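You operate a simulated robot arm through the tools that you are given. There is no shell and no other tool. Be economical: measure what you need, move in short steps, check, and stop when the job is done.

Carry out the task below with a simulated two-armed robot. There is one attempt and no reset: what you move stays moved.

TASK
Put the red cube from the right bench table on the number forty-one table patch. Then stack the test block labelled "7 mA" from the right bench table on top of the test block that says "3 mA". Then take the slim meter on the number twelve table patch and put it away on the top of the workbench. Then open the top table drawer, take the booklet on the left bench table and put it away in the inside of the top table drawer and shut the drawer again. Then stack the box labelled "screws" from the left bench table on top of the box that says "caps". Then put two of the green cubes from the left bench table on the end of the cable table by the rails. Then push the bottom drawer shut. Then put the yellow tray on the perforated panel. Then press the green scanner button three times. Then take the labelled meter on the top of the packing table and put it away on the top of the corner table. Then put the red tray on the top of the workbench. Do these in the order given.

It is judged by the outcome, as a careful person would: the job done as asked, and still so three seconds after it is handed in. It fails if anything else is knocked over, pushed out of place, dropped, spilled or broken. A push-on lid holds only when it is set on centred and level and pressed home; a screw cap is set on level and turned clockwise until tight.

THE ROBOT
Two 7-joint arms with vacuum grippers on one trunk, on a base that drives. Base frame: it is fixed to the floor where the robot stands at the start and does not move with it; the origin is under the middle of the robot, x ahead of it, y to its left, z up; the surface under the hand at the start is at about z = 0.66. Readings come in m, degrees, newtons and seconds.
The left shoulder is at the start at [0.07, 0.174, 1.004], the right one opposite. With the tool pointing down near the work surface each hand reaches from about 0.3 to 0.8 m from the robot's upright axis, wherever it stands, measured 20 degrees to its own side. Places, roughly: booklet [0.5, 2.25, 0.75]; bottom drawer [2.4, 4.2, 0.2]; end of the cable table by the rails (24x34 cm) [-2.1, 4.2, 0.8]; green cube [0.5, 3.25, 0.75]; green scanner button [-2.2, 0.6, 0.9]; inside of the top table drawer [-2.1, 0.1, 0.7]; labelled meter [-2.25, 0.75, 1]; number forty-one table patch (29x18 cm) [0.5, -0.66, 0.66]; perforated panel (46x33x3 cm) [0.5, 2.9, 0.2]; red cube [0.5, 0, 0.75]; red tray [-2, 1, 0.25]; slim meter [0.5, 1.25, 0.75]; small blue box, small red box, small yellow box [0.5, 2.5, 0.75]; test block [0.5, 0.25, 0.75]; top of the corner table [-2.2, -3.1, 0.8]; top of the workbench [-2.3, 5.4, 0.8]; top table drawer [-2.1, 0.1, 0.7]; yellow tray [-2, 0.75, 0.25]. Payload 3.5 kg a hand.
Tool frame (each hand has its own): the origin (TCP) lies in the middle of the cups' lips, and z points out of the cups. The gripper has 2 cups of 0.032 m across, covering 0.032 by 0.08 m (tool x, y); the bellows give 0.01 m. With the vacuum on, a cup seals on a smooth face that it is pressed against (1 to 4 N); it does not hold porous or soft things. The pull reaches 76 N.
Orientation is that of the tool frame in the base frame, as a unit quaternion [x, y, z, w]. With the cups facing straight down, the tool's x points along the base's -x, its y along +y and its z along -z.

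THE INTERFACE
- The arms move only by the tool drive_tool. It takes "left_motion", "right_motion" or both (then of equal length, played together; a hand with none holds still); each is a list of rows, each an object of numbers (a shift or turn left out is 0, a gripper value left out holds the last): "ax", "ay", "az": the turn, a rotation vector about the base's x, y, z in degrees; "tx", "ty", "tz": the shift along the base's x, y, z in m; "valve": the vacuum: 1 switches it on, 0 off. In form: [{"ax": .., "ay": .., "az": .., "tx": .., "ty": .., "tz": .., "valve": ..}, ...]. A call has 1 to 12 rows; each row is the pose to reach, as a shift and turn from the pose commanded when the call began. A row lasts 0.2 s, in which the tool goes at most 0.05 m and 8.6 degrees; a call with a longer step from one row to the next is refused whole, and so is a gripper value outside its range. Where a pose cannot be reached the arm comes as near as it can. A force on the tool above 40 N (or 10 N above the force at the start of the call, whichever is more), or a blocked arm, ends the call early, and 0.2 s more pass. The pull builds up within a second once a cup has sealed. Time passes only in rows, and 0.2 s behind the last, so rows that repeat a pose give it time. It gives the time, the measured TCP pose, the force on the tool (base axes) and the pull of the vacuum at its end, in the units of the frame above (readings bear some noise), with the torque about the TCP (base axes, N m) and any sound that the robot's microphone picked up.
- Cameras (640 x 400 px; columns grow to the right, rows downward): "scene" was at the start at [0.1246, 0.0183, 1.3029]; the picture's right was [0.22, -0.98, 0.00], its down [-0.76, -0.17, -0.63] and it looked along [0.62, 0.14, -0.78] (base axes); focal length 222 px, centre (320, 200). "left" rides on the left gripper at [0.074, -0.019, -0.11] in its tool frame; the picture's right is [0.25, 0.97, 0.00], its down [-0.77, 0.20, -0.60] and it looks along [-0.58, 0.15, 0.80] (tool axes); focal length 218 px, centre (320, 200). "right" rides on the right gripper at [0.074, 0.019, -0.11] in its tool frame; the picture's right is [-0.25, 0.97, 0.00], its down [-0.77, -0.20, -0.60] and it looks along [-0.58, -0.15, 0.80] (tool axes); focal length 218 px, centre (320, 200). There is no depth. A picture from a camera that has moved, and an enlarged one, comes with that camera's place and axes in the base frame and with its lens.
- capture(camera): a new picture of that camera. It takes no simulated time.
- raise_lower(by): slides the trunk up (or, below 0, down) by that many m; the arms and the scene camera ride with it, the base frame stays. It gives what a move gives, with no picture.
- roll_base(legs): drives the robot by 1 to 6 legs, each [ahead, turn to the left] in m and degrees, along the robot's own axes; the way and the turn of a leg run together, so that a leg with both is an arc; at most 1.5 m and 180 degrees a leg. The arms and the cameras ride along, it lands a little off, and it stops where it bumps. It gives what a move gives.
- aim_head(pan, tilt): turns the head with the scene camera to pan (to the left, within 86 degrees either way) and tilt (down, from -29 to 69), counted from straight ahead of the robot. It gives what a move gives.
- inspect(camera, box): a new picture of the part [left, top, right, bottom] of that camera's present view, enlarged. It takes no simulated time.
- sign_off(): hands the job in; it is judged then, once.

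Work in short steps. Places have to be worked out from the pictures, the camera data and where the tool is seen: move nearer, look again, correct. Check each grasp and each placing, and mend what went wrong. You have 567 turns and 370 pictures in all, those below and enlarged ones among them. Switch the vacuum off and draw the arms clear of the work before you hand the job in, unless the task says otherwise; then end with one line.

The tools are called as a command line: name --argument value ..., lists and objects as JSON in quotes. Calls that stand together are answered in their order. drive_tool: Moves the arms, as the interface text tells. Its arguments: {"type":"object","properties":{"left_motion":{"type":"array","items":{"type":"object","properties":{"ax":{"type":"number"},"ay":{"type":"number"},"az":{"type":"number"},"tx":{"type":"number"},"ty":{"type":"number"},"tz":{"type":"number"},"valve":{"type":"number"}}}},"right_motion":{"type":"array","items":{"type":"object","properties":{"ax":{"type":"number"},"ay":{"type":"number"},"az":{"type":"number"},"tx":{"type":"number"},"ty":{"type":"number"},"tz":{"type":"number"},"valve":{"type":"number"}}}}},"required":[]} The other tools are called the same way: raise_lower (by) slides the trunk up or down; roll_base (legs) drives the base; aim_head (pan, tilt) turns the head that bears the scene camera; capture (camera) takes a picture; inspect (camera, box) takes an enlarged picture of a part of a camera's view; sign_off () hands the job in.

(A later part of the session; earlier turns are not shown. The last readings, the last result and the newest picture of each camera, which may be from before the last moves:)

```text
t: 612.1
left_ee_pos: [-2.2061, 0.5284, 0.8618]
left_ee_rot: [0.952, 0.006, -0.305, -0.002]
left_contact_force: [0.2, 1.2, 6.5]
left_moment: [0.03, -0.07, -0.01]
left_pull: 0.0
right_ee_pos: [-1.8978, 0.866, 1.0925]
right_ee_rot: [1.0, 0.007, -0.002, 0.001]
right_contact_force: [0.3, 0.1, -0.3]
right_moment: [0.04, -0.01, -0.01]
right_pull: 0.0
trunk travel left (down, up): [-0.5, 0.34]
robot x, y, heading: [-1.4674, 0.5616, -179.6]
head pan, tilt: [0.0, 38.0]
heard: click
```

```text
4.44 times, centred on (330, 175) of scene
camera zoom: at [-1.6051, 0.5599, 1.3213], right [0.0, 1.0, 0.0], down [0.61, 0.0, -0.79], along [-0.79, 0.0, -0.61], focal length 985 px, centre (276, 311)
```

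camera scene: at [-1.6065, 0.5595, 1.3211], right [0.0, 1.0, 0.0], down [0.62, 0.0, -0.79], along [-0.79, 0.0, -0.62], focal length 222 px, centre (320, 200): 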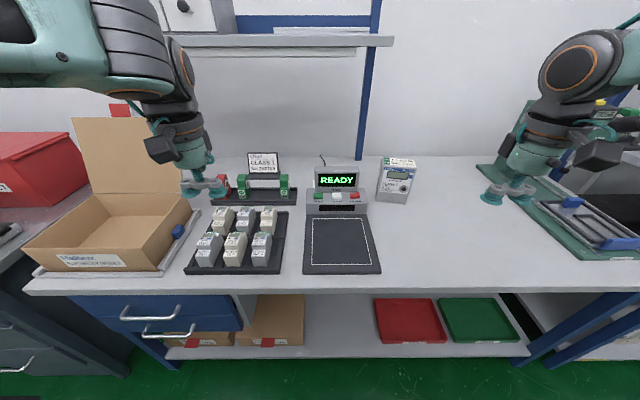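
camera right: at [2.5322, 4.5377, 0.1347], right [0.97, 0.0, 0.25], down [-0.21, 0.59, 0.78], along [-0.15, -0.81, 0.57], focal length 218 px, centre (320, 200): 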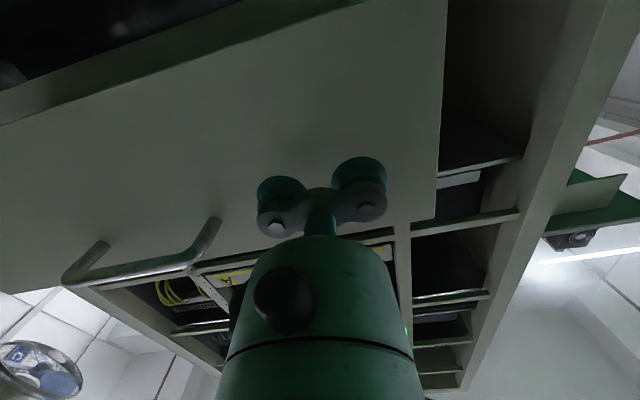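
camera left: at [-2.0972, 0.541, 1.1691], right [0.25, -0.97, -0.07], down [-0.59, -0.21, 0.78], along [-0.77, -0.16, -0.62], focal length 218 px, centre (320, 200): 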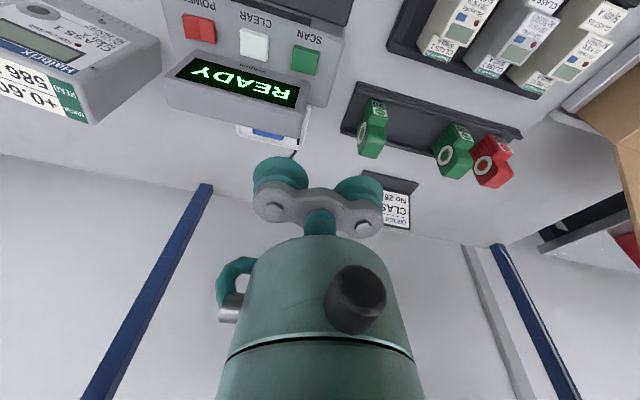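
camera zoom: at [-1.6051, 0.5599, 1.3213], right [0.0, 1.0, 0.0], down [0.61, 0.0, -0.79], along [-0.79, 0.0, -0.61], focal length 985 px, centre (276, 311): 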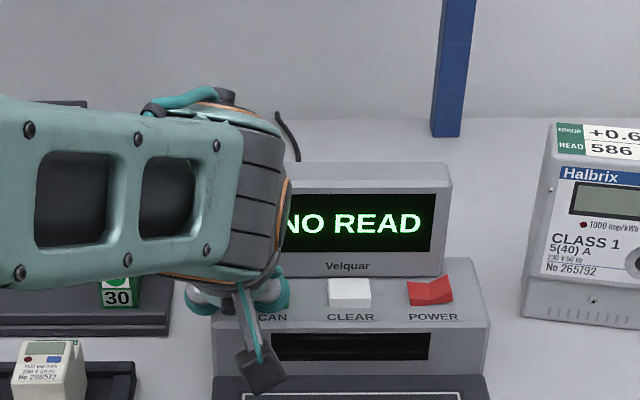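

A click: first press registered. Release fully, then press a second time.

drive_tool --left_motion '[{"tz": 0.008}, {"tz": 0.02}, {"tz": 0.02}, {"tz": 0.02}]'

inspect --camera "scene" --box '[280, 130, 380, 220]'

drive_tool --left_motion '[{"tz": -0.008}, {"tz": -0.012}, {"tz": -0.015}, {"tz": -0.018}, {"tz": -0.02}, {"tz": -0.02}]'

```text
t: 613.1
left_ee_pos: [-2.2053, 0.5267, 0.8787]
left_ee_rot: [0.952, 0.005, -0.306, -0.003]
left_contact_force: [-0.9, 0.5, 0.3]
left_moment: [0.0, 0.0, -0.01]
left_pull: 0.0
right_ee_pos: [-1.8982, 0.8667, 1.0914]
right_ee_rot: [1.0, 0.006, -0.002, 0.001]
right_contact_force: [0.8, -1.0, 0.2]
right_moment: [0.0, -0.02, -0.02]
right_pull: 0.0
trunk travel left (down, up): [-0.5, 0.34]
robot x, y, heading: [-1.4692, 0.5606, -179.9]
head pan, tilt: [0.0, 38.0]
```

```text
4.44 times, centred on (330, 175) of scene
camera zoom: at [-1.6062, 0.5597, 1.3211], right [0.0, 1.0, 0.0], down [0.62, 0.0, -0.79], along [-0.79, 0.0, -0.62], focal length 985 px, centre (276, 311)
```

zoom: 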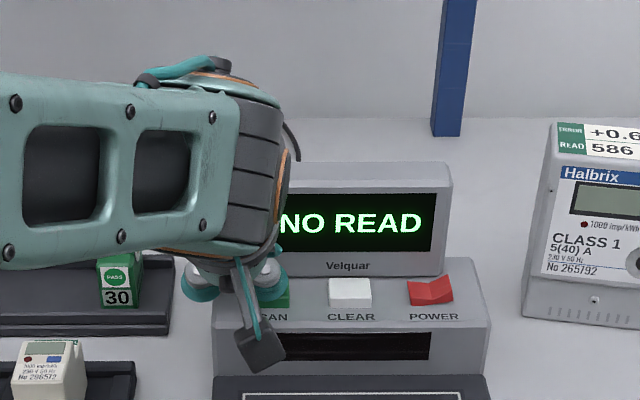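

```text
t: 614.5
left_ee_pos: [-2.2064, 0.5273, 0.862]
left_ee_rot: [0.952, 0.005, -0.307, -0.004]
left_contact_force: [0.4, -2.7, 8.6]
left_moment: [0.02, -0.08, -0.09]
left_pull: 0.1
right_ee_pos: [-1.897, 0.8666, 1.0928]
right_ee_rot: [1.0, 0.007, -0.001, 0.001]
right_contact_force: [0.1, 0.5, -0.3]
right_moment: [0.01, 0.01, -0.03]
right_pull: 0.0
trunk travel left (down, up): [-0.5, 0.34]
robot x, y, heading: [-1.471, 0.5579, -180.0]
head pan, tilt: [0.0, 38.0]
heard: click
```

Second click. Release and press the third time.

drive_tool --left_motion '[{"tz": 0.008}, {"tz": 0.02}, {"tz": 0.02}, {"tz": 0.02}]'

drive_tool --left_motion '[{"tz": -0.008}, {"tz": -0.012}, {"tz": -0.015}, {"tz": -0.018}, {"tz": -0.02}, {"tz": -0.02}]'

```text
t: 615.5
left_ee_pos: [-2.2049, 0.5273, 0.8826]
left_ee_rot: [0.952, 0.004, -0.305, -0.003]
left_contact_force: [0.0, -0.1, 0.4]
left_moment: [-0.02, 0.01, 0.0]
left_pull: 0.0
right_ee_pos: [-1.8976, 0.8669, 1.0911]
right_ee_rot: [1.0, 0.007, 0.0, 0.001]
right_contact_force: [0.2, -0.2, 0.1]
right_moment: [-0.03, -0.01, 0.0]
right_pull: 0.0
trunk travel left (down, up): [-0.5, 0.34]
robot x, y, heading: [-1.4678, 0.5571, -180.3]
head pan, tilt: [0.0, 38.0]
```

```text
t: 617.0
left_ee_pos: [-2.2044, 0.5282, 0.8611]
left_ee_rot: [0.952, 0.004, -0.306, -0.003]
left_contact_force: [-0.1, 2.9, 6.3]
left_moment: [-0.05, -0.05, 0.03]
left_pull: 0.1
right_ee_pos: [-1.8969, 0.868, 1.092]
right_ee_rot: [1.0, 0.006, -0.001, 0.001]
right_contact_force: [-0.4, 0.0, -0.1]
right_moment: [0.03, 0.03, 0.0]
right_pull: 0.1
trunk travel left (down, up): [-0.5, 0.34]
robot x, y, heading: [-1.4674, 0.5576, -179.9]
head pan, tilt: [0.0, 38.0]
heard: click
```

Three clicks. Withdraw the left hand and restore its orientation.

drive_tool --left_motion '[{"tz": 0.02}, {"tz": 0.05, "tx": 0.02}, {"tz": 0.09, "tx": 0.05}, {"tz": 0.13, "tx": 0.08}, {"tz": 0.17, "tx": 0.11}, {"tz": 0.2, "tx": 0.14, "ay": -8}, {"tz": 0.22, "tx": 0.17, "ay": -16}, {"tz": 0.22, "tx": 0.21, "ay": -24}, {"tz": 0.22, "tx": 0.25, "ay": -32}, {"tz": 0.22, "tx": 0.27, "ty": -0.03, "ay": -35.4}, {"tz": 0.22, "tx": 0.27, "ty": -0.07, "ay": -35.4}, {"tz": 0.22, "tx": 0.27, "ty": -0.11, "ay": -35.4}]'

inspect --camera "scene" --box '[280, 120, 440, 240]'

```text
t: 619.5
left_ee_pos: [-1.9356, 0.4164, 1.0775]
left_ee_rot: [1.0, 0.005, -0.001, -0.002]
left_contact_force: [0.1, -0.7, 0.0]
left_moment: [0.07, -0.01, 0.02]
left_pull: 0.0
right_ee_pos: [-1.8993, 0.8663, 1.0935]
right_ee_rot: [1.0, 0.006, -0.001, -0.001]
right_contact_force: [-0.3, 0.2, 0.2]
right_moment: [-0.01, -0.01, -0.04]
right_pull: 0.2
trunk travel left (down, up): [-0.5, 0.34]
robot x, y, heading: [-1.4725, 0.5571, -179.9]
head pan, tilt: [0.0, 38.0]
```

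```text
3.33 times, centred on (360, 180) of scene
camera zoom: at [-1.606, 0.558, 1.3211], right [0.0, 1.0, 0.0], down [0.62, 0.0, -0.79], along [-0.79, 0.0, -0.62], focal length 738 px, centre (187, 267)
```

zoom: 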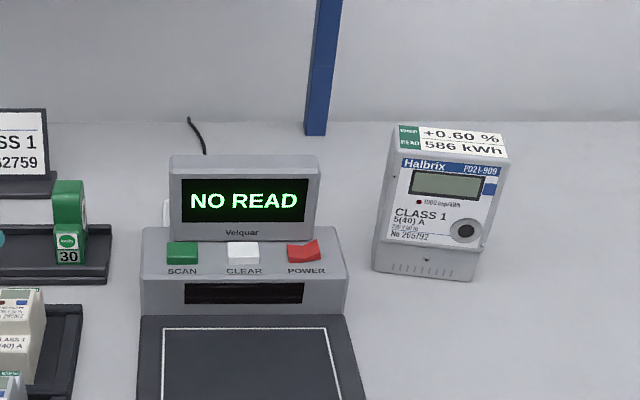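

Labelled meter: top at z≈0.964, centre (-2.263, 0.82), yaw ≈ −8°. Drive 6 cm closer and bring the right hand over it.

roll_base --legs '[[0.06, 0]]'

drive_tool --right_motion '[{"tx": -0.045, "ty": -0.01, "az": -4}, {"tx": -0.09, "ty": -0.02, "az": -8.4}, {"tx": -0.135, "ty": -0.03, "az": -8.4}, {"tx": -0.18, "ty": -0.04, "az": -8.4}, {"tx": -0.22, "ty": -0.046, "az": -8.4}, {"tx": -0.22, "ty": -0.046, "tz": -0.02, "az": -8.4}, {"tx": -0.22, "ty": -0.046, "tz": -0.05, "az": -8.4}, {"tx": -0.22, "ty": -0.046, "tz": -0.05, "az": -8.4}]'

capture --camera "scene"

capture --camera "right"

```text
t: 620.5
left_ee_pos: [-1.9979, 0.4166, 1.0783]
left_ee_rot: [1.0, 0.006, -0.001, -0.001]
left_contact_force: [0.7, 0.3, -0.1]
left_moment: [-0.03, -0.01, 0.01]
left_pull: 0.1
right_ee_pos: [-1.9608, 0.868, 1.0914]
right_ee_rot: [1.0, 0.006, 0.0, 0.001]
right_contact_force: [-1.1, -0.4, -0.6]
right_moment: [0.0, 0.0, 0.01]
right_pull: 0.1
trunk travel left (down, up): [-0.5, 0.34]
robot x, y, heading: [-1.5295, 0.559, 179.8]
head pan, tilt: [0.0, 38.0]
```

```text
t: 622.3
left_ee_pos: [-1.9963, 0.4175, 1.0781]
left_ee_rot: [1.0, 0.005, -0.002, -0.001]
left_contact_force: [-0.3, 0.3, 0.4]
left_moment: [-0.03, 0.02, -0.01]
left_pull: 0.0
right_ee_pos: [-2.1788, 0.8215, 1.0433]
right_ee_rot: [0.998, -0.067, -0.001, 0.0]
right_contact_force: [-0.2, 0.8, 0.2]
right_moment: [-0.01, 0.0, -0.03]
right_pull: 0.0
trunk travel left (down, up): [-0.5, 0.34]
robot x, y, heading: [-1.5276, 0.5583, 180.2]
head pan, tilt: [0.0, 38.0]
```

```text
180 pictures are left
camera scene: at [-1.6661, 0.5598, 1.3212], right [0.0, 1.0, 0.0], down [0.62, 0.0, -0.79], along [-0.79, 0.0, -0.62], focal length 222 px, centre (320, 200)
```

scene: 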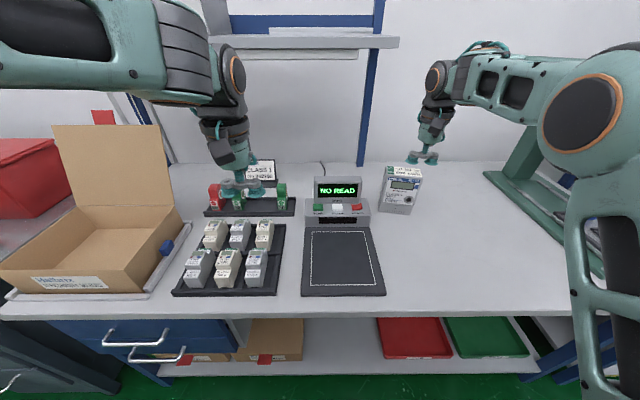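

```text
179 pictures are left
camera right: at [-2.1082, 0.792, 1.1546], right [-0.38, -0.92, 0.0], down [-0.74, 0.3, 0.6], along [-0.56, 0.23, -0.8], focal length 218 px, centre (320, 200)
```

right: 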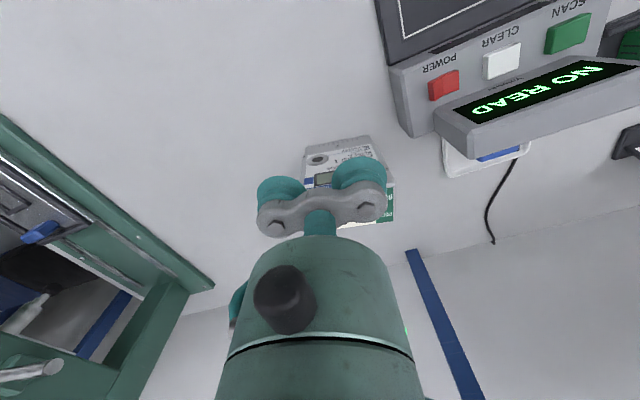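

inspect --camera "right" --box '[240, 110, 440, 250]'

inspect --camera "scene" --box '[360, 110, 480, 230]'

```text
2.86 times, centred on (340, 180) of right
camera zoom: at [-2.1082, 0.792, 1.1546], right [-0.38, -0.92, 0.0], down [-0.74, 0.3, 0.6], along [-0.56, 0.23, -0.8], focal length 624 px, centre (263, 257)
```

zoom: 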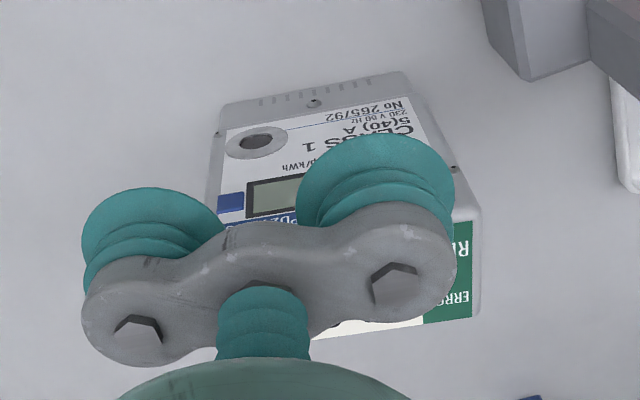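

```text
3.33 times, centred on (420, 170) of scene
camera zoom: at [-1.6661, 0.5598, 1.3212], right [0.0, 1.0, 0.0], down [0.62, 0.0, -0.79], along [-0.79, 0.0, -0.62], focal length 738 px, centre (-13, 300)
```

zoom: 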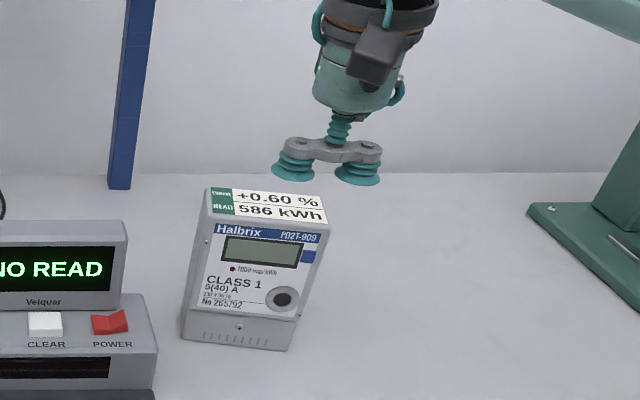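

Meter top centre confirmed at (-2.263, 0.821). Move over it and descend.

drive_tool --right_motion '[{"tx": -0.04}, {"tx": -0.084, "az": -1}, {"tx": -0.084, "az": -1, "tz": -0.03}, {"tx": -0.084, "az": -1, "tz": -0.055, "valve": 1}, {"tx": -0.084, "az": -1, "tz": -0.065}, {"tx": -0.084, "az": -1, "tz": -0.072}, {"tx": -0.084, "az": -1, "tz": -0.077}, {"tx": -0.084, "az": -1, "tz": -0.08}, {"tx": -0.084, "az": -1, "tz": -0.08}]'

inspect --camera "scene" --box '[360, 110, 480, 230]'

```text
t: 624.3
left_ee_pos: [-1.9975, 0.4179, 1.0789]
left_ee_rot: [1.0, 0.005, -0.001, -0.001]
left_contact_force: [0.6, 0.4, 0.6]
left_moment: [0.0, 0.02, -0.02]
left_pull: 0.0
right_ee_pos: [-2.2617, 0.8209, 0.9625]
right_ee_rot: [0.997, -0.077, 0.0, 0.001]
right_contact_force: [0.1, -0.5, -0.5]
right_moment: [-0.04, -0.05, -0.03]
right_pull: 75.0
right hand out of reach, approached as far as the arm can: row 2
trunk travel left (down, up): [-0.5, 0.34]
robot x, y, heading: [-1.5313, 0.5629, 180.3]
head pan, tilt: [0.0, 38.0]
```

```text
3.33 times, centred on (420, 170) of scene
camera zoom: at [-1.6668, 0.5597, 1.321], right [0.0, 1.0, 0.0], down [0.62, 0.0, -0.79], along [-0.79, 0.0, -0.62], focal length 738 px, centre (-13, 300)
```

zoom: 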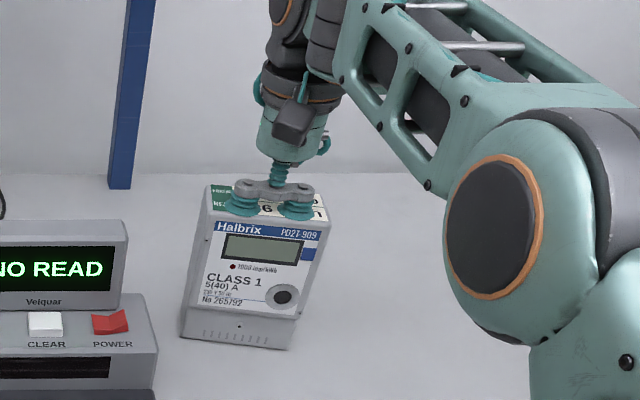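

Sealed with both cups. Lift and retract.

drive_tool --right_motion '[{"tz": 0.03}, {"tz": 0.07}, {"tz": 0.11}, {"tz": 0.14}, {"tz": 0.14, "tx": 0.04}, {"tz": 0.14, "tx": 0.08}, {"tz": 0.14, "tx": 0.12}, {"tz": 0.14, "tx": 0.16}, {"tz": 0.14, "tx": 0.2}, {"tz": 0.14, "tx": 0.24}, {"tz": 0.14, "tx": 0.28}, {"tz": 0.14, "tx": 0.3}]'

capture --camera "scene"

```text
t: 625.1
left_ee_pos: [-1.9955, 0.4172, 1.08]
left_ee_rot: [1.0, 0.005, -0.002, -0.001]
left_contact_force: [0.5, -0.2, -0.2]
left_moment: [-0.02, 0.03, -0.01]
left_pull: 0.1
right_ee_pos: [-2.2496, 0.8225, 1.0575]
right_ee_rot: [0.997, -0.078, -0.004, 0.001]
right_contact_force: [-12.8, -14.6, -31.8]
right_moment: [2.63, 0.47, -1.55]
right_pull: 75.4
right hand out of reach, approached as far as the arm can: row 2, 3, 4
trunk travel left (down, up): [-0.5, 0.34]
robot x, y, heading: [-1.5299, 0.5595, -180.1]
head pan, tilt: [0.0, 38.0]
stopped in row 4 (right hand): the force on the tool passed its limit at 89 N (the readings are from after the stop); the commanded pose is now the measured one
```

```text
175 pictures are left
camera scene: at [-1.6655, 0.5595, 1.3212], right [0.0, 1.0, 0.0], down [0.62, 0.0, -0.79], along [-0.79, 0.0, -0.62], focal length 222 px, centre (320, 200)
```

scene: 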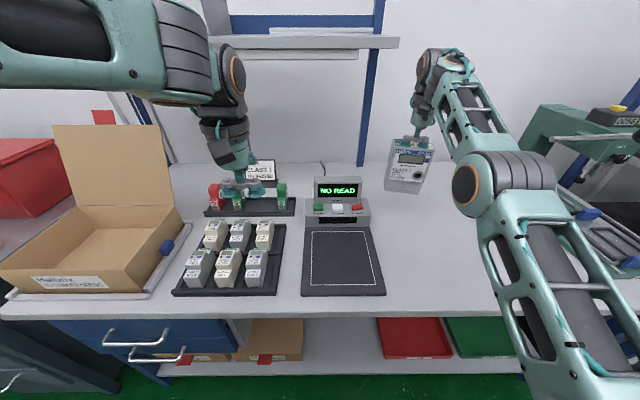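

The arm strained at full stretch. Retract toward the robot at this height.

drive_tool --right_motion '[{"tx": 0.02}, {"tx": 0.05}, {"tx": 0.09}, {"tx": 0.13}, {"tx": 0.17}, {"tx": 0.21}, {"tx": 0.25}, {"tx": 0.28, "tz": 0.02}, {"tx": 0.3, "tz": 0.04}, {"tx": 0.3, "tz": 0.04}]'

capture --camera "scene"

```text
t: 627.4
left_ee_pos: [-1.9969, 0.4168, 1.0781]
left_ee_rot: [1.0, 0.005, -0.001, -0.001]
left_contact_force: [0.9, -0.2, 0.0]
left_moment: [-0.02, 0.01, -0.02]
left_pull: 0.1
right_ee_pos: [-1.9528, 0.8225, 1.0994]
right_ee_rot: [0.997, -0.078, -0.004, 0.0]
right_contact_force: [-0.2, -0.4, -4.3]
right_moment: [0.03, -0.06, 0.05]
right_pull: 75.9
trunk travel left (down, up): [-0.5, 0.34]
robot x, y, heading: [-1.5271, 0.5587, 180.1]
head pan, tilt: [0.0, 38.0]
```

```text
174 pictures are left
camera scene: at [-1.6675, 0.5594, 1.321], right [0.0, 1.0, 0.0], down [0.62, 0.0, -0.79], along [-0.79, 0.0, -0.62], focal length 222 px, centre (320, 200)
```

scene: 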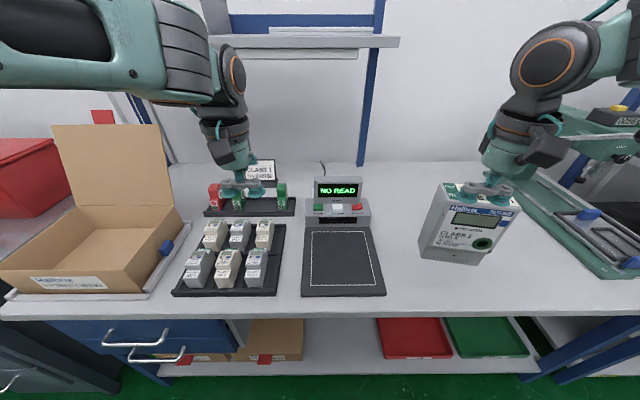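

Meter held. Back out and drive south toward the corner table.

roll_base --legs '[[-0.75, 0], [0, 90], [1.3, 0]]'

aim_head --pan -30 --tilt 20

capture --camera "scene"

```text
t: 641.3
left_ee_pos: [-0.7252, -1.2116, 1.0784]
left_ee_rot: [0.726, 0.687, -0.002, 0.0]
left_contact_force: [0.1, 0.2, -0.1]
left_moment: [-0.03, 0.0, 0.03]
left_pull: 0.0
right_ee_pos: [-1.1256, -1.1419, 1.0981]
right_ee_rot: [0.78, 0.626, -0.001, 0.003]
right_contact_force: [-0.6, -0.1, -4.0]
right_moment: [0.04, 0.03, 0.06]
right_pull: 75.3
trunk travel left (down, up): [-0.5, 0.34]
robot x, y, heading: [-0.8355, -0.7372, -93.9]
head pan, tilt: [0.0, 38.0]
```

```text
t: 642.3
left_ee_pos: [-0.7261, -1.2112, 1.0799]
left_ee_rot: [0.726, 0.687, -0.002, 0.001]
left_contact_force: [-1.2, -0.1, -0.1]
left_moment: [0.0, -0.04, 0.02]
left_pull: 0.1
right_ee_pos: [-1.1264, -1.1424, 1.0982]
right_ee_rot: [0.78, 0.626, -0.002, 0.003]
right_contact_force: [0.1, -0.7, -4.0]
right_moment: [0.04, 0.04, 0.09]
right_pull: 75.7
trunk travel left (down, up): [-0.5, 0.34]
robot x, y, heading: [-0.8352, -0.7408, -93.8]
head pan, tilt: [-30.0, 20.0]
```

```text
173 pictures are left
camera scene: at [-0.8904, -0.864, 1.3495], right [-0.83, 0.55, 0.0], down [0.19, 0.29, -0.94], along [-0.52, -0.78, -0.34], focal length 222 px, centre (320, 200)
```

scene: 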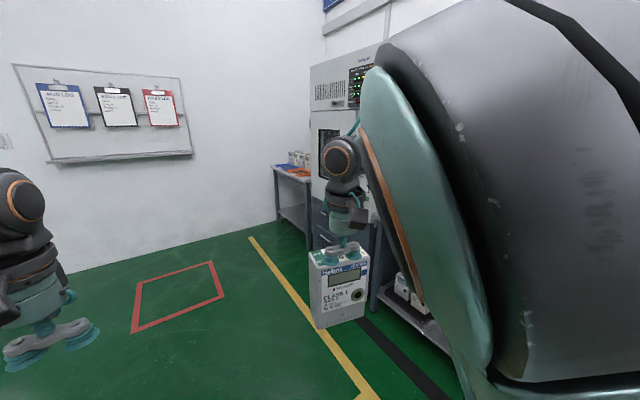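

roll_base --legs '[[0, 4], [1.45, 0]]'

aim_head --pan -50 --tilt 25

capture --camera "scene"

```text
t: 649.8
left_ee_pos: [-0.6236, -2.6113, 1.0791]
left_ee_rot: [0.684, 0.73, -0.002, 0.001]
left_contact_force: [-0.3, -0.9, -0.4]
left_moment: [0.03, -0.02, 0.02]
left_pull: 0.1
right_ee_pos: [-1.0298, -2.591, 1.0987]
right_ee_rot: [0.741, 0.672, -0.002, 0.003]
right_contact_force: [-0.3, 0.2, -4.1]
right_moment: [0.06, 0.02, 0.05]
right_pull: 75.3
trunk travel left (down, up): [-0.5, 0.34]
robot x, y, heading: [-0.792, -2.156, -87.0]
head pan, tilt: [-30.0, 20.0]
```

```text
t: 650.6
left_ee_pos: [-0.6242, -2.6115, 1.0789]
left_ee_rot: [0.684, 0.73, -0.001, 0.001]
left_contact_force: [-0.1, -0.6, -0.4]
left_moment: [-0.03, 0.06, 0.0]
left_pull: 0.1
right_ee_pos: [-1.0313, -2.5908, 1.0993]
right_ee_rot: [0.741, 0.672, -0.002, 0.003]
right_contact_force: [0.0, -0.1, -4.4]
right_moment: [0.08, 0.01, 0.05]
right_pull: 75.2
trunk travel left (down, up): [-0.5, 0.34]
robot x, y, heading: [-0.792, -2.1567, -86.7]
head pan, tilt: [-50.0, 25.0]
```

```text
172 pictures are left
camera scene: at [-0.8545, -2.2664, 1.3415], right [-0.69, 0.73, 0.0], down [0.31, 0.29, -0.91], along [-0.66, -0.62, -0.42], focal length 222 px, centre (320, 200)
```

scene: 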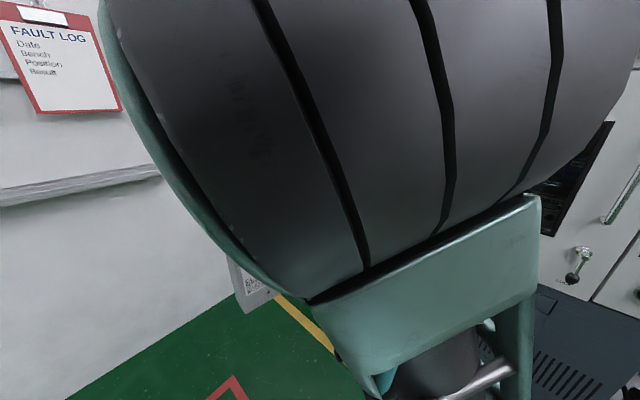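

roll_base --legs '[[0, -55]]'

aim_head --pan 0 --tilt 28

capture --camera "scene"

```text
t: 653.5
left_ee_pos: [-1.0728, -2.5514, 1.0792]
left_ee_rot: [0.944, 0.329, -0.002, 0.0]
left_contact_force: [-0.4, -0.2, 1.4]
left_moment: [0.01, -0.01, 0.03]
left_pull: 0.1
right_ee_pos: [-1.2866, -2.2039, 1.0977]
right_ee_rot: [0.968, 0.25, -0.003, 0.002]
right_contact_force: [0.2, -0.9, -5.0]
right_moment: [0.01, -0.05, 0.02]
right_pull: 38.1
trunk travel left (down, up): [-0.5, 0.34]
robot x, y, heading: [-0.791, -2.1547, -142.2]
head pan, tilt: [-50.0, 25.0]
```

```text
t: 654.7
left_ee_pos: [-1.0727, -2.5508, 1.0786]
left_ee_rot: [0.944, 0.329, -0.001, -0.001]
left_contact_force: [0.8, 0.1, -0.9]
left_moment: [0.02, 0.02, -0.01]
left_pull: 0.0
right_ee_pos: [-1.2842, -2.205, 1.099]
right_ee_rot: [0.968, 0.25, -0.002, 0.001]
right_contact_force: [0.7, 0.0, -4.6]
right_moment: [0.05, -0.05, 0.03]
right_pull: 37.8
trunk travel left (down, up): [-0.5, 0.34]
robot x, y, heading: [-0.7862, -2.1537, -142.2]
head pan, tilt: [0.0, 28.0]
```

```text
171 pictures are left
camera scene: at [-0.9023, -2.2397, 1.3366], right [-0.61, 0.79, 0.0], down [0.37, 0.29, -0.88], along [-0.7, -0.54, -0.47], focal length 222 px, centre (320, 200)
```

scene: 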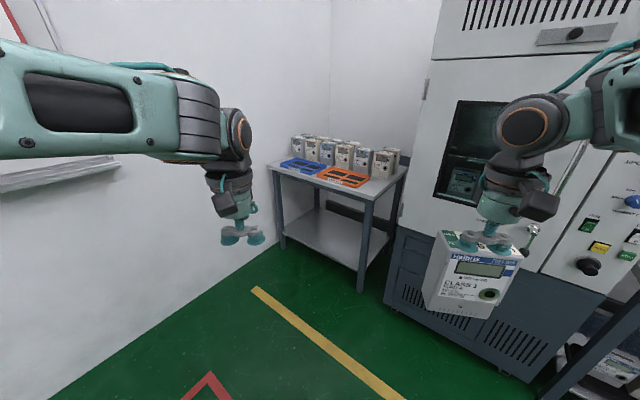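

One cup lost its seal (pull 38 N). Inspect the grip and the corner table.

inspect --camera "scene" --box '[410, 170, 560, 330]'

inspect --camera "scene" --box '[250, 110, 430, 310]'

inspect --camera "right" --box '[200, 80, 440, 250]'

```text
2.50 times, centred on (485, 250) of scene
camera zoom: at [-0.9023, -2.2397, 1.3366], right [-0.61, 0.79, 0.0], down [0.37, 0.29, -0.88], along [-0.7, -0.54, -0.47], focal length 554 px, centre (-92, 75)
```

zoom: 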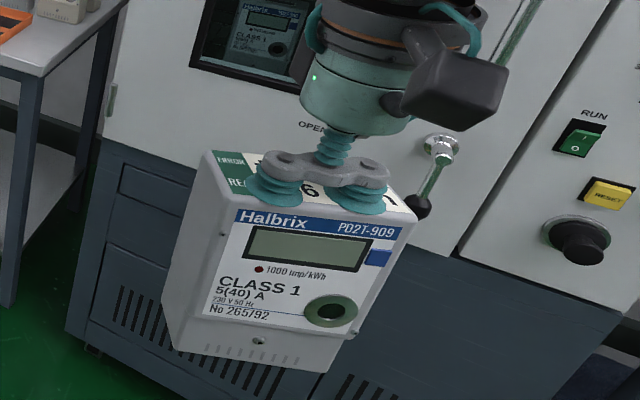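

```text
2.00 times, centred on (340, 210) of scene
camera zoom: at [-0.9023, -2.2397, 1.3366], right [-0.61, 0.79, 0.0], down [0.37, 0.29, -0.88], along [-0.7, -0.54, -0.47], focal length 443 px, centre (280, 180)
```

zoom: 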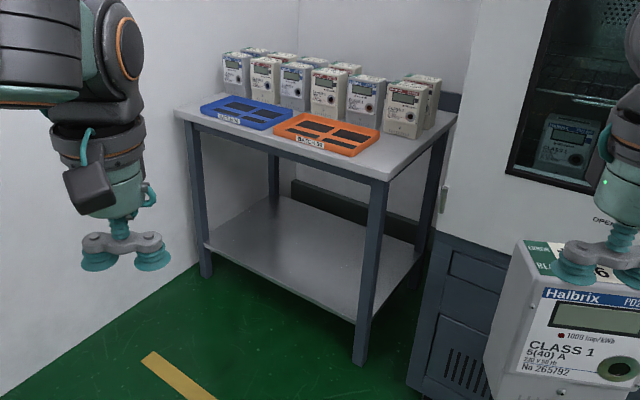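

```text
2.35 times, centred on (320, 165) of right
camera zoom: at [-1.2123, -2.1859, 1.2092], right [0.25, -0.97, 0.0], down [-0.77, -0.19, 0.61], along [-0.59, -0.15, -0.79], focal length 514 px, centre (320, 282)
```

zoom: 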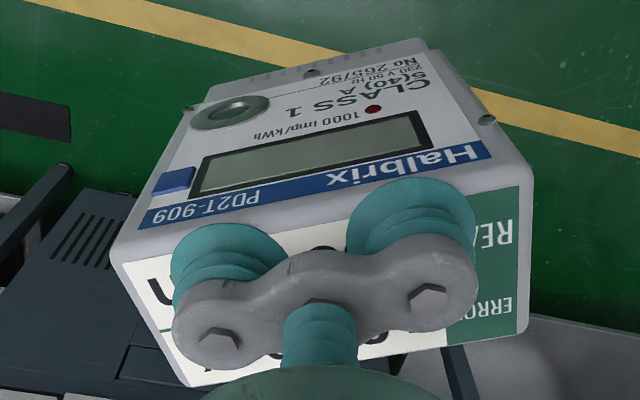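

The cups sit near the front edge of the meter's top, so the remaining seal is marginal. Safest is to set the meter down on the free floor here and regrasp it centred. Lower the trunk.

raise_lower --by -0.3

raise_lower --by -0.19

capture --camera "scene"

```text
t: 657.7
left_ee_pos: [-1.0729, -2.5511, 0.7789]
left_ee_rot: [0.944, 0.329, -0.002, 0.0]
left_contact_force: [0.4, 0.5, -0.4]
left_moment: [0.01, 0.03, 0.0]
left_pull: 0.0
right_ee_pos: [-1.2855, -2.2057, 0.7981]
right_ee_rot: [0.968, 0.25, -0.003, 0.002]
right_contact_force: [0.1, 0.6, -5.4]
right_moment: [0.04, -0.03, 0.0]
right_pull: 37.9
trunk travel left (down, up): [-0.2, 0.64]
robot x, y, heading: [-0.7883, -2.1569, -142.1]
head pan, tilt: [0.0, 28.0]
```

```text
t: 659.7
left_ee_pos: [-1.073, -2.5511, 0.5878]
left_ee_rot: [0.945, 0.328, -0.003, 0.0]
left_contact_force: [-0.4, 0.9, 0.4]
left_moment: [0.02, 0.03, 0.02]
left_pull: 0.1
right_ee_pos: [-1.2845, -2.2049, 0.6082]
right_ee_rot: [0.968, 0.25, -0.002, 0.002]
right_contact_force: [-0.3, -0.2, -4.3]
right_moment: [0.04, -0.05, 0.01]
right_pull: 37.9
trunk travel left (down, up): [-0.01, 0.83]
robot x, y, heading: [-0.7897, -2.1568, -142.1]
head pan, tilt: [0.0, 28.0]
```

```text
167 pictures are left
camera scene: at [-0.902, -2.2397, 0.8467], right [-0.61, 0.79, 0.0], down [0.37, 0.29, -0.88], along [-0.7, -0.54, -0.47], focal length 222 px, centre (320, 200)
```

scene: 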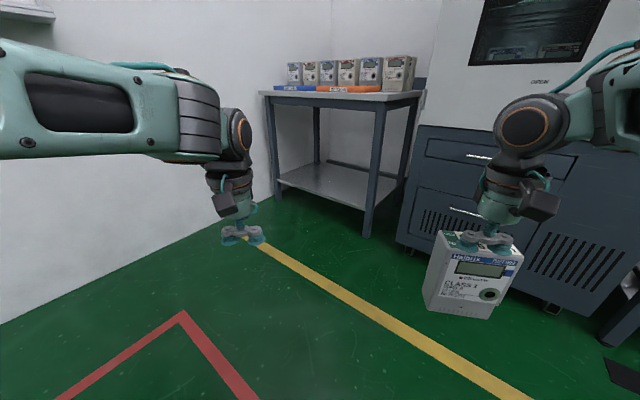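

Now lower the arm slowly to the floor (meter height ≈0.165 m).

drive_tool --right_motion '[{"tz": -0.03}, {"tz": -0.06}, {"tz": -0.09}, {"tz": -0.12}, {"tz": -0.15}, {"tz": -0.18}, {"tz": -0.21}, {"tz": -0.24}, {"tz": -0.27}, {"tz": -0.3}, {"tz": -0.33}, {"tz": -0.36}]'

drive_tool --right_motion '[{"tz": -0.02}, {"tz": -0.04}, {"tz": -0.055}, {"tz": -0.065}, {"tz": -0.072}, {"tz": -0.078}, {"tz": -0.084}, {"tz": -0.09}, {"tz": -0.09}]'

capture --camera "scene"

```text
t: 662.3
left_ee_pos: [-1.0735, -2.5507, 0.5894]
left_ee_rot: [0.944, 0.329, -0.002, 0.0]
left_contact_force: [-0.4, -0.3, 0.5]
left_moment: [0.01, 0.01, 0.02]
left_pull: 0.0
right_ee_pos: [-1.2839, -2.2051, 0.25]
right_ee_rot: [0.968, 0.251, -0.003, 0.002]
right_contact_force: [0.2, 0.4, -4.1]
right_moment: [0.04, -0.02, 0.0]
right_pull: 37.7
trunk travel left (down, up): [-0.01, 0.83]
robot x, y, heading: [-0.7902, -2.1567, -142.2]
head pan, tilt: [0.0, 28.0]
```

```text
t: 664.3
left_ee_pos: [-1.0722, -2.5512, 0.5908]
left_ee_rot: [0.945, 0.328, -0.003, -0.001]
left_contact_force: [0.4, 0.1, 0.2]
left_moment: [-0.01, 0.03, -0.03]
left_pull: 0.0
right_ee_pos: [-1.2865, -2.2048, 0.1598]
right_ee_rot: [0.968, 0.25, -0.005, 0.0]
right_contact_force: [3.5, 8.5, 22.6]
right_moment: [-0.01, -0.04, 0.02]
right_pull: 37.9
trunk travel left (down, up): [-0.01, 0.83]
robot x, y, heading: [-0.7913, -2.1559, -142.3]
head pan, tilt: [0.0, 28.0]
```

```text
166 pictures are left
camera scene: at [-0.9003, -2.2394, 0.8473], right [-0.61, 0.79, 0.0], down [0.37, 0.29, -0.88], along [-0.7, -0.54, -0.47], focal length 222 px, centre (320, 200)
```

scene: 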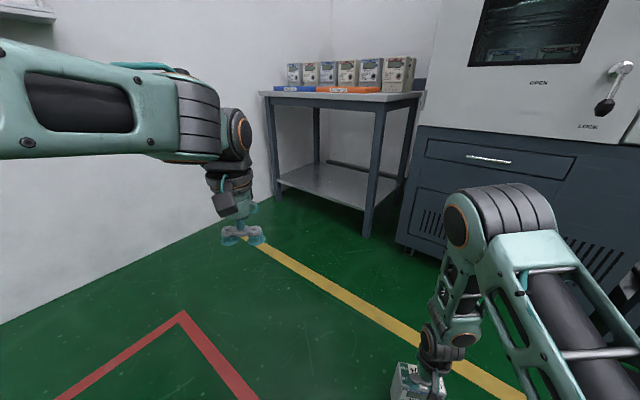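

On the floor. Ease, release, lift 10 cm and look.

drive_tool --right_motion '[{"tz": 0.003}, {"tz": 0.003, "valve": 0}, {"tz": 0.003}, {"tz": 0.003}, {"tz": 0.008}, {"tz": 0.03}, {"tz": 0.07}, {"tz": 0.11}, {"tz": 0.11}]'

aim_head --pan -15 --tilt 60

capture --camera "scene"

capture --camera "right"

```text
t: 666.3
left_ee_pos: [-1.0717, -2.551, 0.5882]
left_ee_rot: [0.944, 0.329, -0.001, -0.001]
left_contact_force: [0.2, 0.1, -0.6]
left_moment: [0.01, -0.02, 0.02]
left_pull: 0.0
right_ee_pos: [-1.286, -2.206, 0.2677]
right_ee_rot: [0.968, 0.25, -0.002, 0.002]
right_contact_force: [0.6, 1.1, -0.2]
right_moment: [-0.05, -0.01, -0.04]
right_pull: 0.1
trunk travel left (down, up): [-0.01, 0.83]
robot x, y, heading: [-0.7916, -2.1542, -142.0]
head pan, tilt: [0.0, 28.0]
```

```text
t: 667.3
left_ee_pos: [-1.0718, -2.5517, 0.5889]
left_ee_rot: [0.944, 0.329, -0.001, 0.0]
left_contact_force: [0.1, -0.3, 0.0]
left_moment: [0.0, -0.01, 0.04]
left_pull: 0.0
right_ee_pos: [-1.2855, -2.2058, 0.2674]
right_ee_rot: [0.968, 0.251, -0.004, 0.001]
right_contact_force: [-0.4, 0.1, -0.5]
right_moment: [-0.01, -0.02, 0.0]
right_pull: 0.1
trunk travel left (down, up): [-0.01, 0.83]
robot x, y, heading: [-0.7927, -2.156, -141.9]
head pan, tilt: [-15.0, 60.0]
```

```text
165 pictures are left
camera scene: at [-0.8913, -2.2096, 0.8014], right [-0.39, 0.92, 0.0], down [0.8, 0.34, -0.5], along [-0.46, -0.19, -0.87], focal length 222 px, centre (320, 200)
```

scene: 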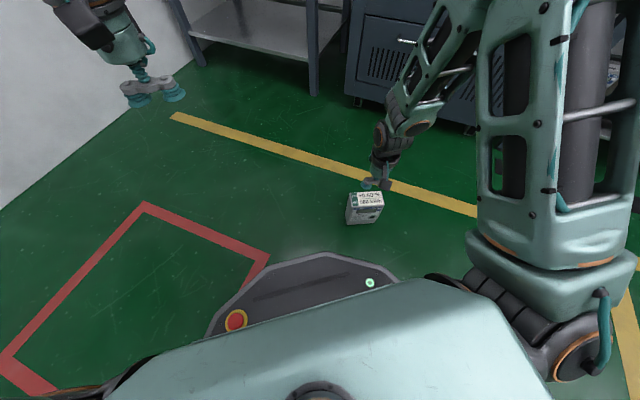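

```text
164 pictures are left
camera right: at [-1.2118, -2.1869, 0.378], right [0.25, -0.97, 0.0], down [-0.77, -0.19, 0.61], along [-0.59, -0.15, -0.79], focal length 218 px, centre (320, 200)
```

right: 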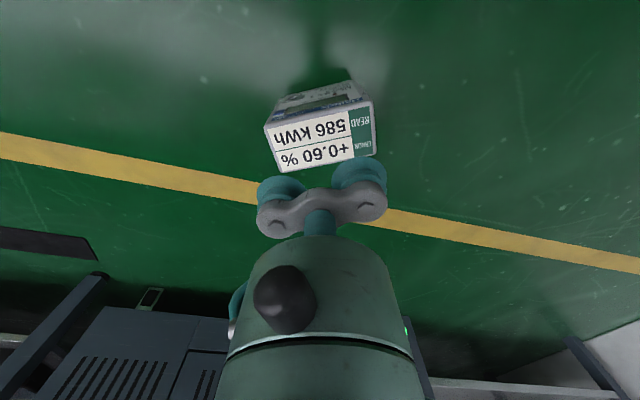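

inspect --camera "right" --box '[240, 70, 400, 190]'

inspect --camera "scene" --box '[330, 160, 410, 230]'

```text
3.33 times, centred on (320, 130) of right
camera zoom: at [-1.2118, -2.1869, 0.378], right [0.25, -0.97, 0.0], down [-0.77, -0.19, 0.61], along [-0.59, -0.15, -0.79], focal length 728 px, centre (320, 433)
```

zoom: 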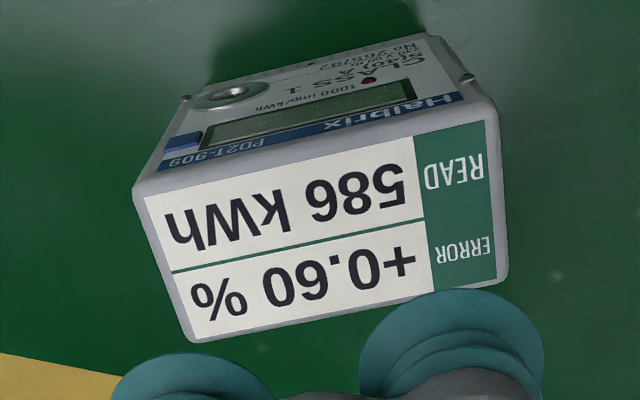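

```text
5.71 times, centred on (370, 195) of scene
camera zoom: at [-0.8913, -2.2096, 0.8014], right [-0.39, 0.92, 0.0], down [0.8, 0.34, -0.5], along [-0.46, -0.19, -0.87], focal length 1266 px, centre (34, 229)
```

zoom: 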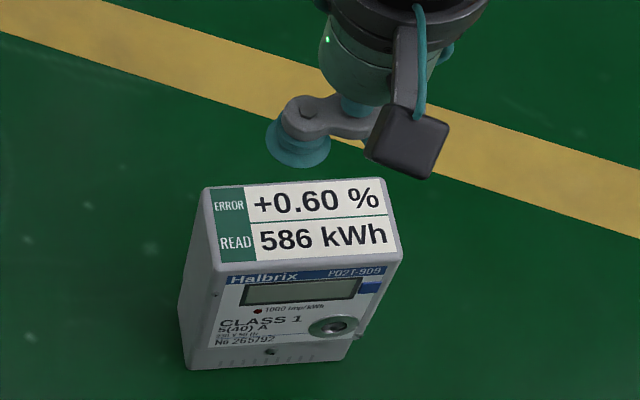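

Cups were ~13 mm off centre. Regrasp at (-1.297, -2.210) with yaw −2.5°.

drive_tool --right_motion '[{"tx": -0.0113, "ty": -0.0047, "az": -2.5}, {"tx": -0.0113, "ty": -0.0047, "az": -2.5, "tz": -0.04}, {"tx": -0.0113, "ty": -0.0047, "az": -2.5, "tz": -0.08}, {"tx": -0.0113, "ty": -0.0047, "az": -2.5, "tz": -0.095, "valve": 1}, {"tx": -0.0113, "ty": -0.0047, "az": -2.5, "tz": -0.101}, {"tx": -0.0113, "ty": -0.0047, "az": -2.5, "tz": -0.105}, {"tx": -0.0113, "ty": -0.0047, "az": -2.5, "tz": -0.107}, {"tx": -0.0113, "ty": -0.0047, "az": -2.5, "tz": -0.107}, {"tx": -0.0113, "ty": -0.0047, "az": -2.5, "tz": -0.107}]'

inspect --camera "right" --box '[200, 80, 440, 250]'

```text
t: 669.3
left_ee_pos: [-1.073, -2.5511, 0.5883]
left_ee_rot: [0.945, 0.328, -0.001, 0.0]
left_contact_force: [0.7, -0.5, 1.0]
left_moment: [0.0, 0.0, -0.02]
left_pull: 0.0
right_ee_pos: [-1.2974, -2.2106, 0.1619]
right_ee_rot: [0.973, 0.229, -0.002, 0.001]
right_contact_force: [-0.3, 0.1, -0.1]
right_moment: [0.01, 0.03, 0.03]
right_pull: 75.9
trunk travel left (down, up): [-0.01, 0.83]
robot x, y, heading: [-0.7883, -2.1537, -142.0]
head pan, tilt: [-15.0, 60.0]
```

```text
2.35 times, centred on (320, 165) of right
camera zoom: at [-1.2232, -2.1941, 0.2723], right [0.21, -0.98, 0.0], down [-0.78, -0.16, 0.61], along [-0.59, -0.13, -0.79], focal length 514 px, centre (320, 282)
```

zoom: 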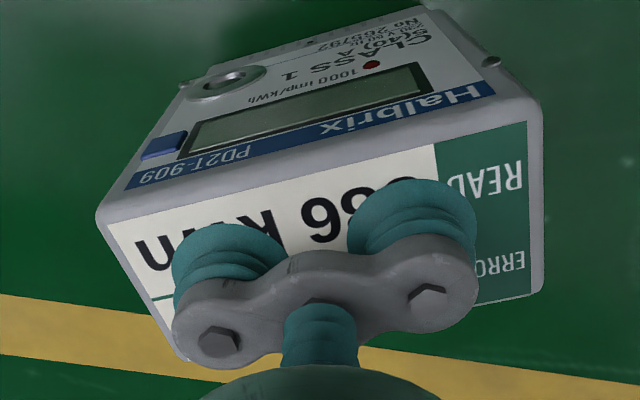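

Both cups sealed, well inside the edges. Lift with arm then trunk.

drive_tool --right_motion '[{"tz": 0.03}, {"tz": 0.07}, {"tz": 0.11}, {"tz": 0.15}, {"tz": 0.19}, {"tz": 0.23}, {"tz": 0.27}, {"tz": 0.31}, {"tz": 0.35}, {"tz": 0.39}, {"tz": 0.43}, {"tz": 0.45}]'

raise_lower --by 0.4

raise_lower --by 0.09

roll_base --legs '[[0, 44]]'

```text
t: 671.9
left_ee_pos: [-1.0716, -2.5504, 0.5884]
left_ee_rot: [0.944, 0.33, -0.002, 0.0]
left_contact_force: [0.1, 0.4, -0.5]
left_moment: [-0.04, 0.01, 0.01]
left_pull: 0.1
right_ee_pos: [-1.2973, -2.2101, 0.611]
right_ee_rot: [0.973, 0.229, -0.003, 0.002]
right_contact_force: [-0.4, 0.8, -4.7]
right_moment: [0.02, -0.03, 0.04]
right_pull: 75.3
trunk travel left (down, up): [-0.01, 0.83]
robot x, y, heading: [-0.7904, -2.1541, -142.1]
head pan, tilt: [-15.0, 60.0]
```

```text
t: 675.7
left_ee_pos: [-1.0718, -2.5527, 0.9892]
left_ee_rot: [0.945, 0.328, -0.002, 0.0]
left_contact_force: [0.2, 0.0, -0.3]
left_moment: [0.04, -0.02, 0.0]
left_pull: 0.0
right_ee_pos: [-1.298, -2.2112, 1.0099]
right_ee_rot: [0.973, 0.229, -0.003, 0.002]
right_contact_force: [0.9, 0.2, -4.7]
right_moment: [0.02, 0.01, -0.04]
right_pull: 75.5
trunk travel left (down, up): [-0.41, 0.43]
robot x, y, heading: [-0.7917, -2.1536, -142.2]
head pan, tilt: [-15.0, 60.0]
```

```text
t: 677.0
left_ee_pos: [-1.0714, -2.5511, 1.0782]
left_ee_rot: [0.944, 0.329, -0.002, -0.001]
left_contact_force: [-0.6, -0.5, 0.3]
left_moment: [0.0, 0.01, 0.0]
left_pull: 0.0
right_ee_pos: [-1.2976, -2.2104, 1.1011]
right_ee_rot: [0.973, 0.229, -0.002, 0.002]
right_contact_force: [0.1, -0.2, -4.5]
right_moment: [0.0, 0.01, 0.01]
right_pull: 75.0
trunk travel left (down, up): [-0.5, 0.34]
robot x, y, heading: [-0.7889, -2.1513, -142.4]
head pan, tilt: [-15.0, 60.0]
```

```text
t: 679.5
left_ee_pos: [-0.7098, -2.6354, 1.0783]
left_ee_rot: [0.747, 0.664, -0.001, 0.001]
left_contact_force: [-0.4, -0.4, -0.5]
left_moment: [-0.02, 0.02, -0.01]
left_pull: 0.0
right_ee_pos: [-1.1095, -2.5513, 1.1018]
right_ee_rot: [0.812, 0.583, -0.001, 0.002]
right_contact_force: [0.0, 0.1, -4.5]
right_moment: [0.01, 0.01, -0.01]
right_pull: 75.6
trunk travel left (down, up): [-0.5, 0.34]
robot x, y, heading: [-0.7925, -2.1539, -97.1]
head pan, tilt: [-15.0, 60.0]
```

roll_base --legs '[[0.66, 0], [0, -83]]'

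aim_head --pan 0 --tilt 35

capture --camera "scene"

```text
t: 686.6
left_ee_pos: [-1.3394, -2.9266, 1.0795]
left_ee_rot: [1.0, -0.005, -0.002, -0.001]
left_contact_force: [1.0, 0.5, -0.1]
left_moment: [0.01, -0.01, 0.0]
left_pull: 0.1
right_ee_pos: [-1.3016, -2.5192, 1.1008]
right_ee_rot: [0.994, -0.107, -0.003, 0.001]
right_contact_force: [-0.7, 0.4, -4.0]
right_moment: [-0.02, -0.04, -0.01]
right_pull: 75.3
trunk travel left (down, up): [-0.5, 0.34]
robot x, y, heading: [-0.8664, -2.7956, 179.0]
head pan, tilt: [-15.0, 60.0]
```

```text
t: 687.5
left_ee_pos: [-1.3402, -2.9271, 1.0782]
left_ee_rot: [1.0, -0.004, -0.002, -0.001]
left_contact_force: [0.3, 0.0, -0.1]
left_moment: [0.0, -0.02, 0.01]
left_pull: 0.1
right_ee_pos: [-1.3015, -2.5197, 1.1017]
right_ee_rot: [0.994, -0.107, -0.002, 0.0]
right_contact_force: [-0.4, -0.3, -4.4]
right_moment: [0.0, -0.03, 0.01]
right_pull: 76.2
trunk travel left (down, up): [-0.5, 0.34]
robot x, y, heading: [-0.8658, -2.7962, 178.9]
head pan, tilt: [0.0, 35.0]
```

```text
160 pictures are left
camera scene: at [-1.0099, -2.7912, 1.3256], right [0.02, 1.0, 0.0], down [0.57, -0.01, -0.82], along [-0.82, 0.02, -0.57], focal length 222 px, centre (320, 200)
```

scene: 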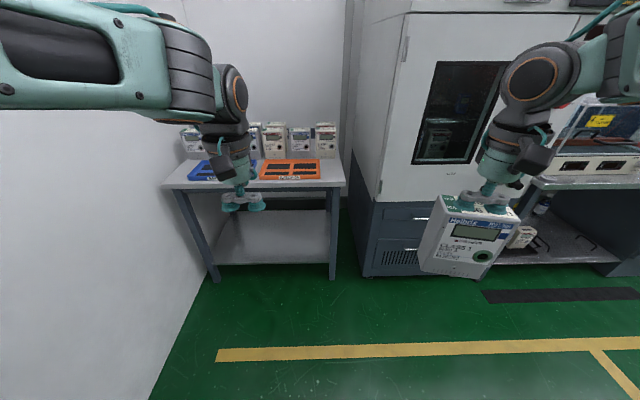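

The free spot on the corner table is the right-front area (x −1.88…−2.17, y −2.66…−2.77), so the meter must be turned 90°. Rotate it here in free space.

drive_tool --right_motion '[{"az": -8}, {"az": -16}, {"az": -24}, {"az": -32}, {"az": -40}, {"az": -48}, {"az": -56}, {"az": -64}, {"az": -72}, {"az": -77.5}, {"az": -77.5}]'

capture --camera "scene"

```text
t: 689.9
left_ee_pos: [-1.3397, -2.9275, 1.0787]
left_ee_rot: [1.0, -0.005, -0.002, -0.001]
left_contact_force: [0.4, -0.3, 1.1]
left_moment: [0.01, -0.02, -0.01]
left_pull: 0.1
right_ee_pos: [-1.3017, -2.5215, 1.1002]
right_ee_rot: [0.708, -0.706, -0.003, -0.001]
right_contact_force: [0.3, 0.4, -3.8]
right_moment: [-0.01, 0.0, 0.0]
right_pull: 75.9
trunk travel left (down, up): [-0.5, 0.34]
robot x, y, heading: [-0.8703, -2.7996, 178.8]
head pan, tilt: [0.0, 35.0]
```

```text
159 pictures are left
camera scene: at [-1.0099, -2.7912, 1.3257], right [0.02, 1.0, 0.0], down [0.57, -0.01, -0.82], along [-0.82, 0.01, -0.57], focal length 222 px, centre (320, 200)
```

scene: 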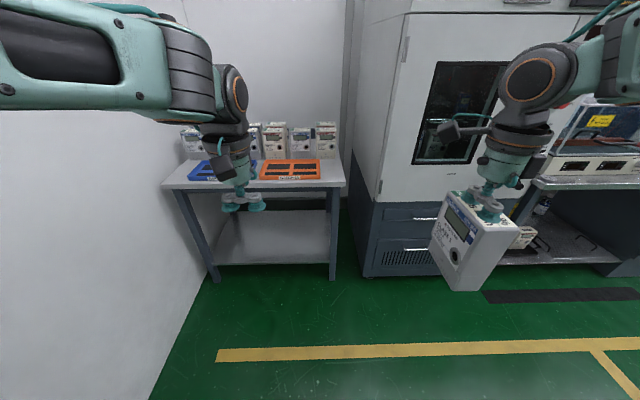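

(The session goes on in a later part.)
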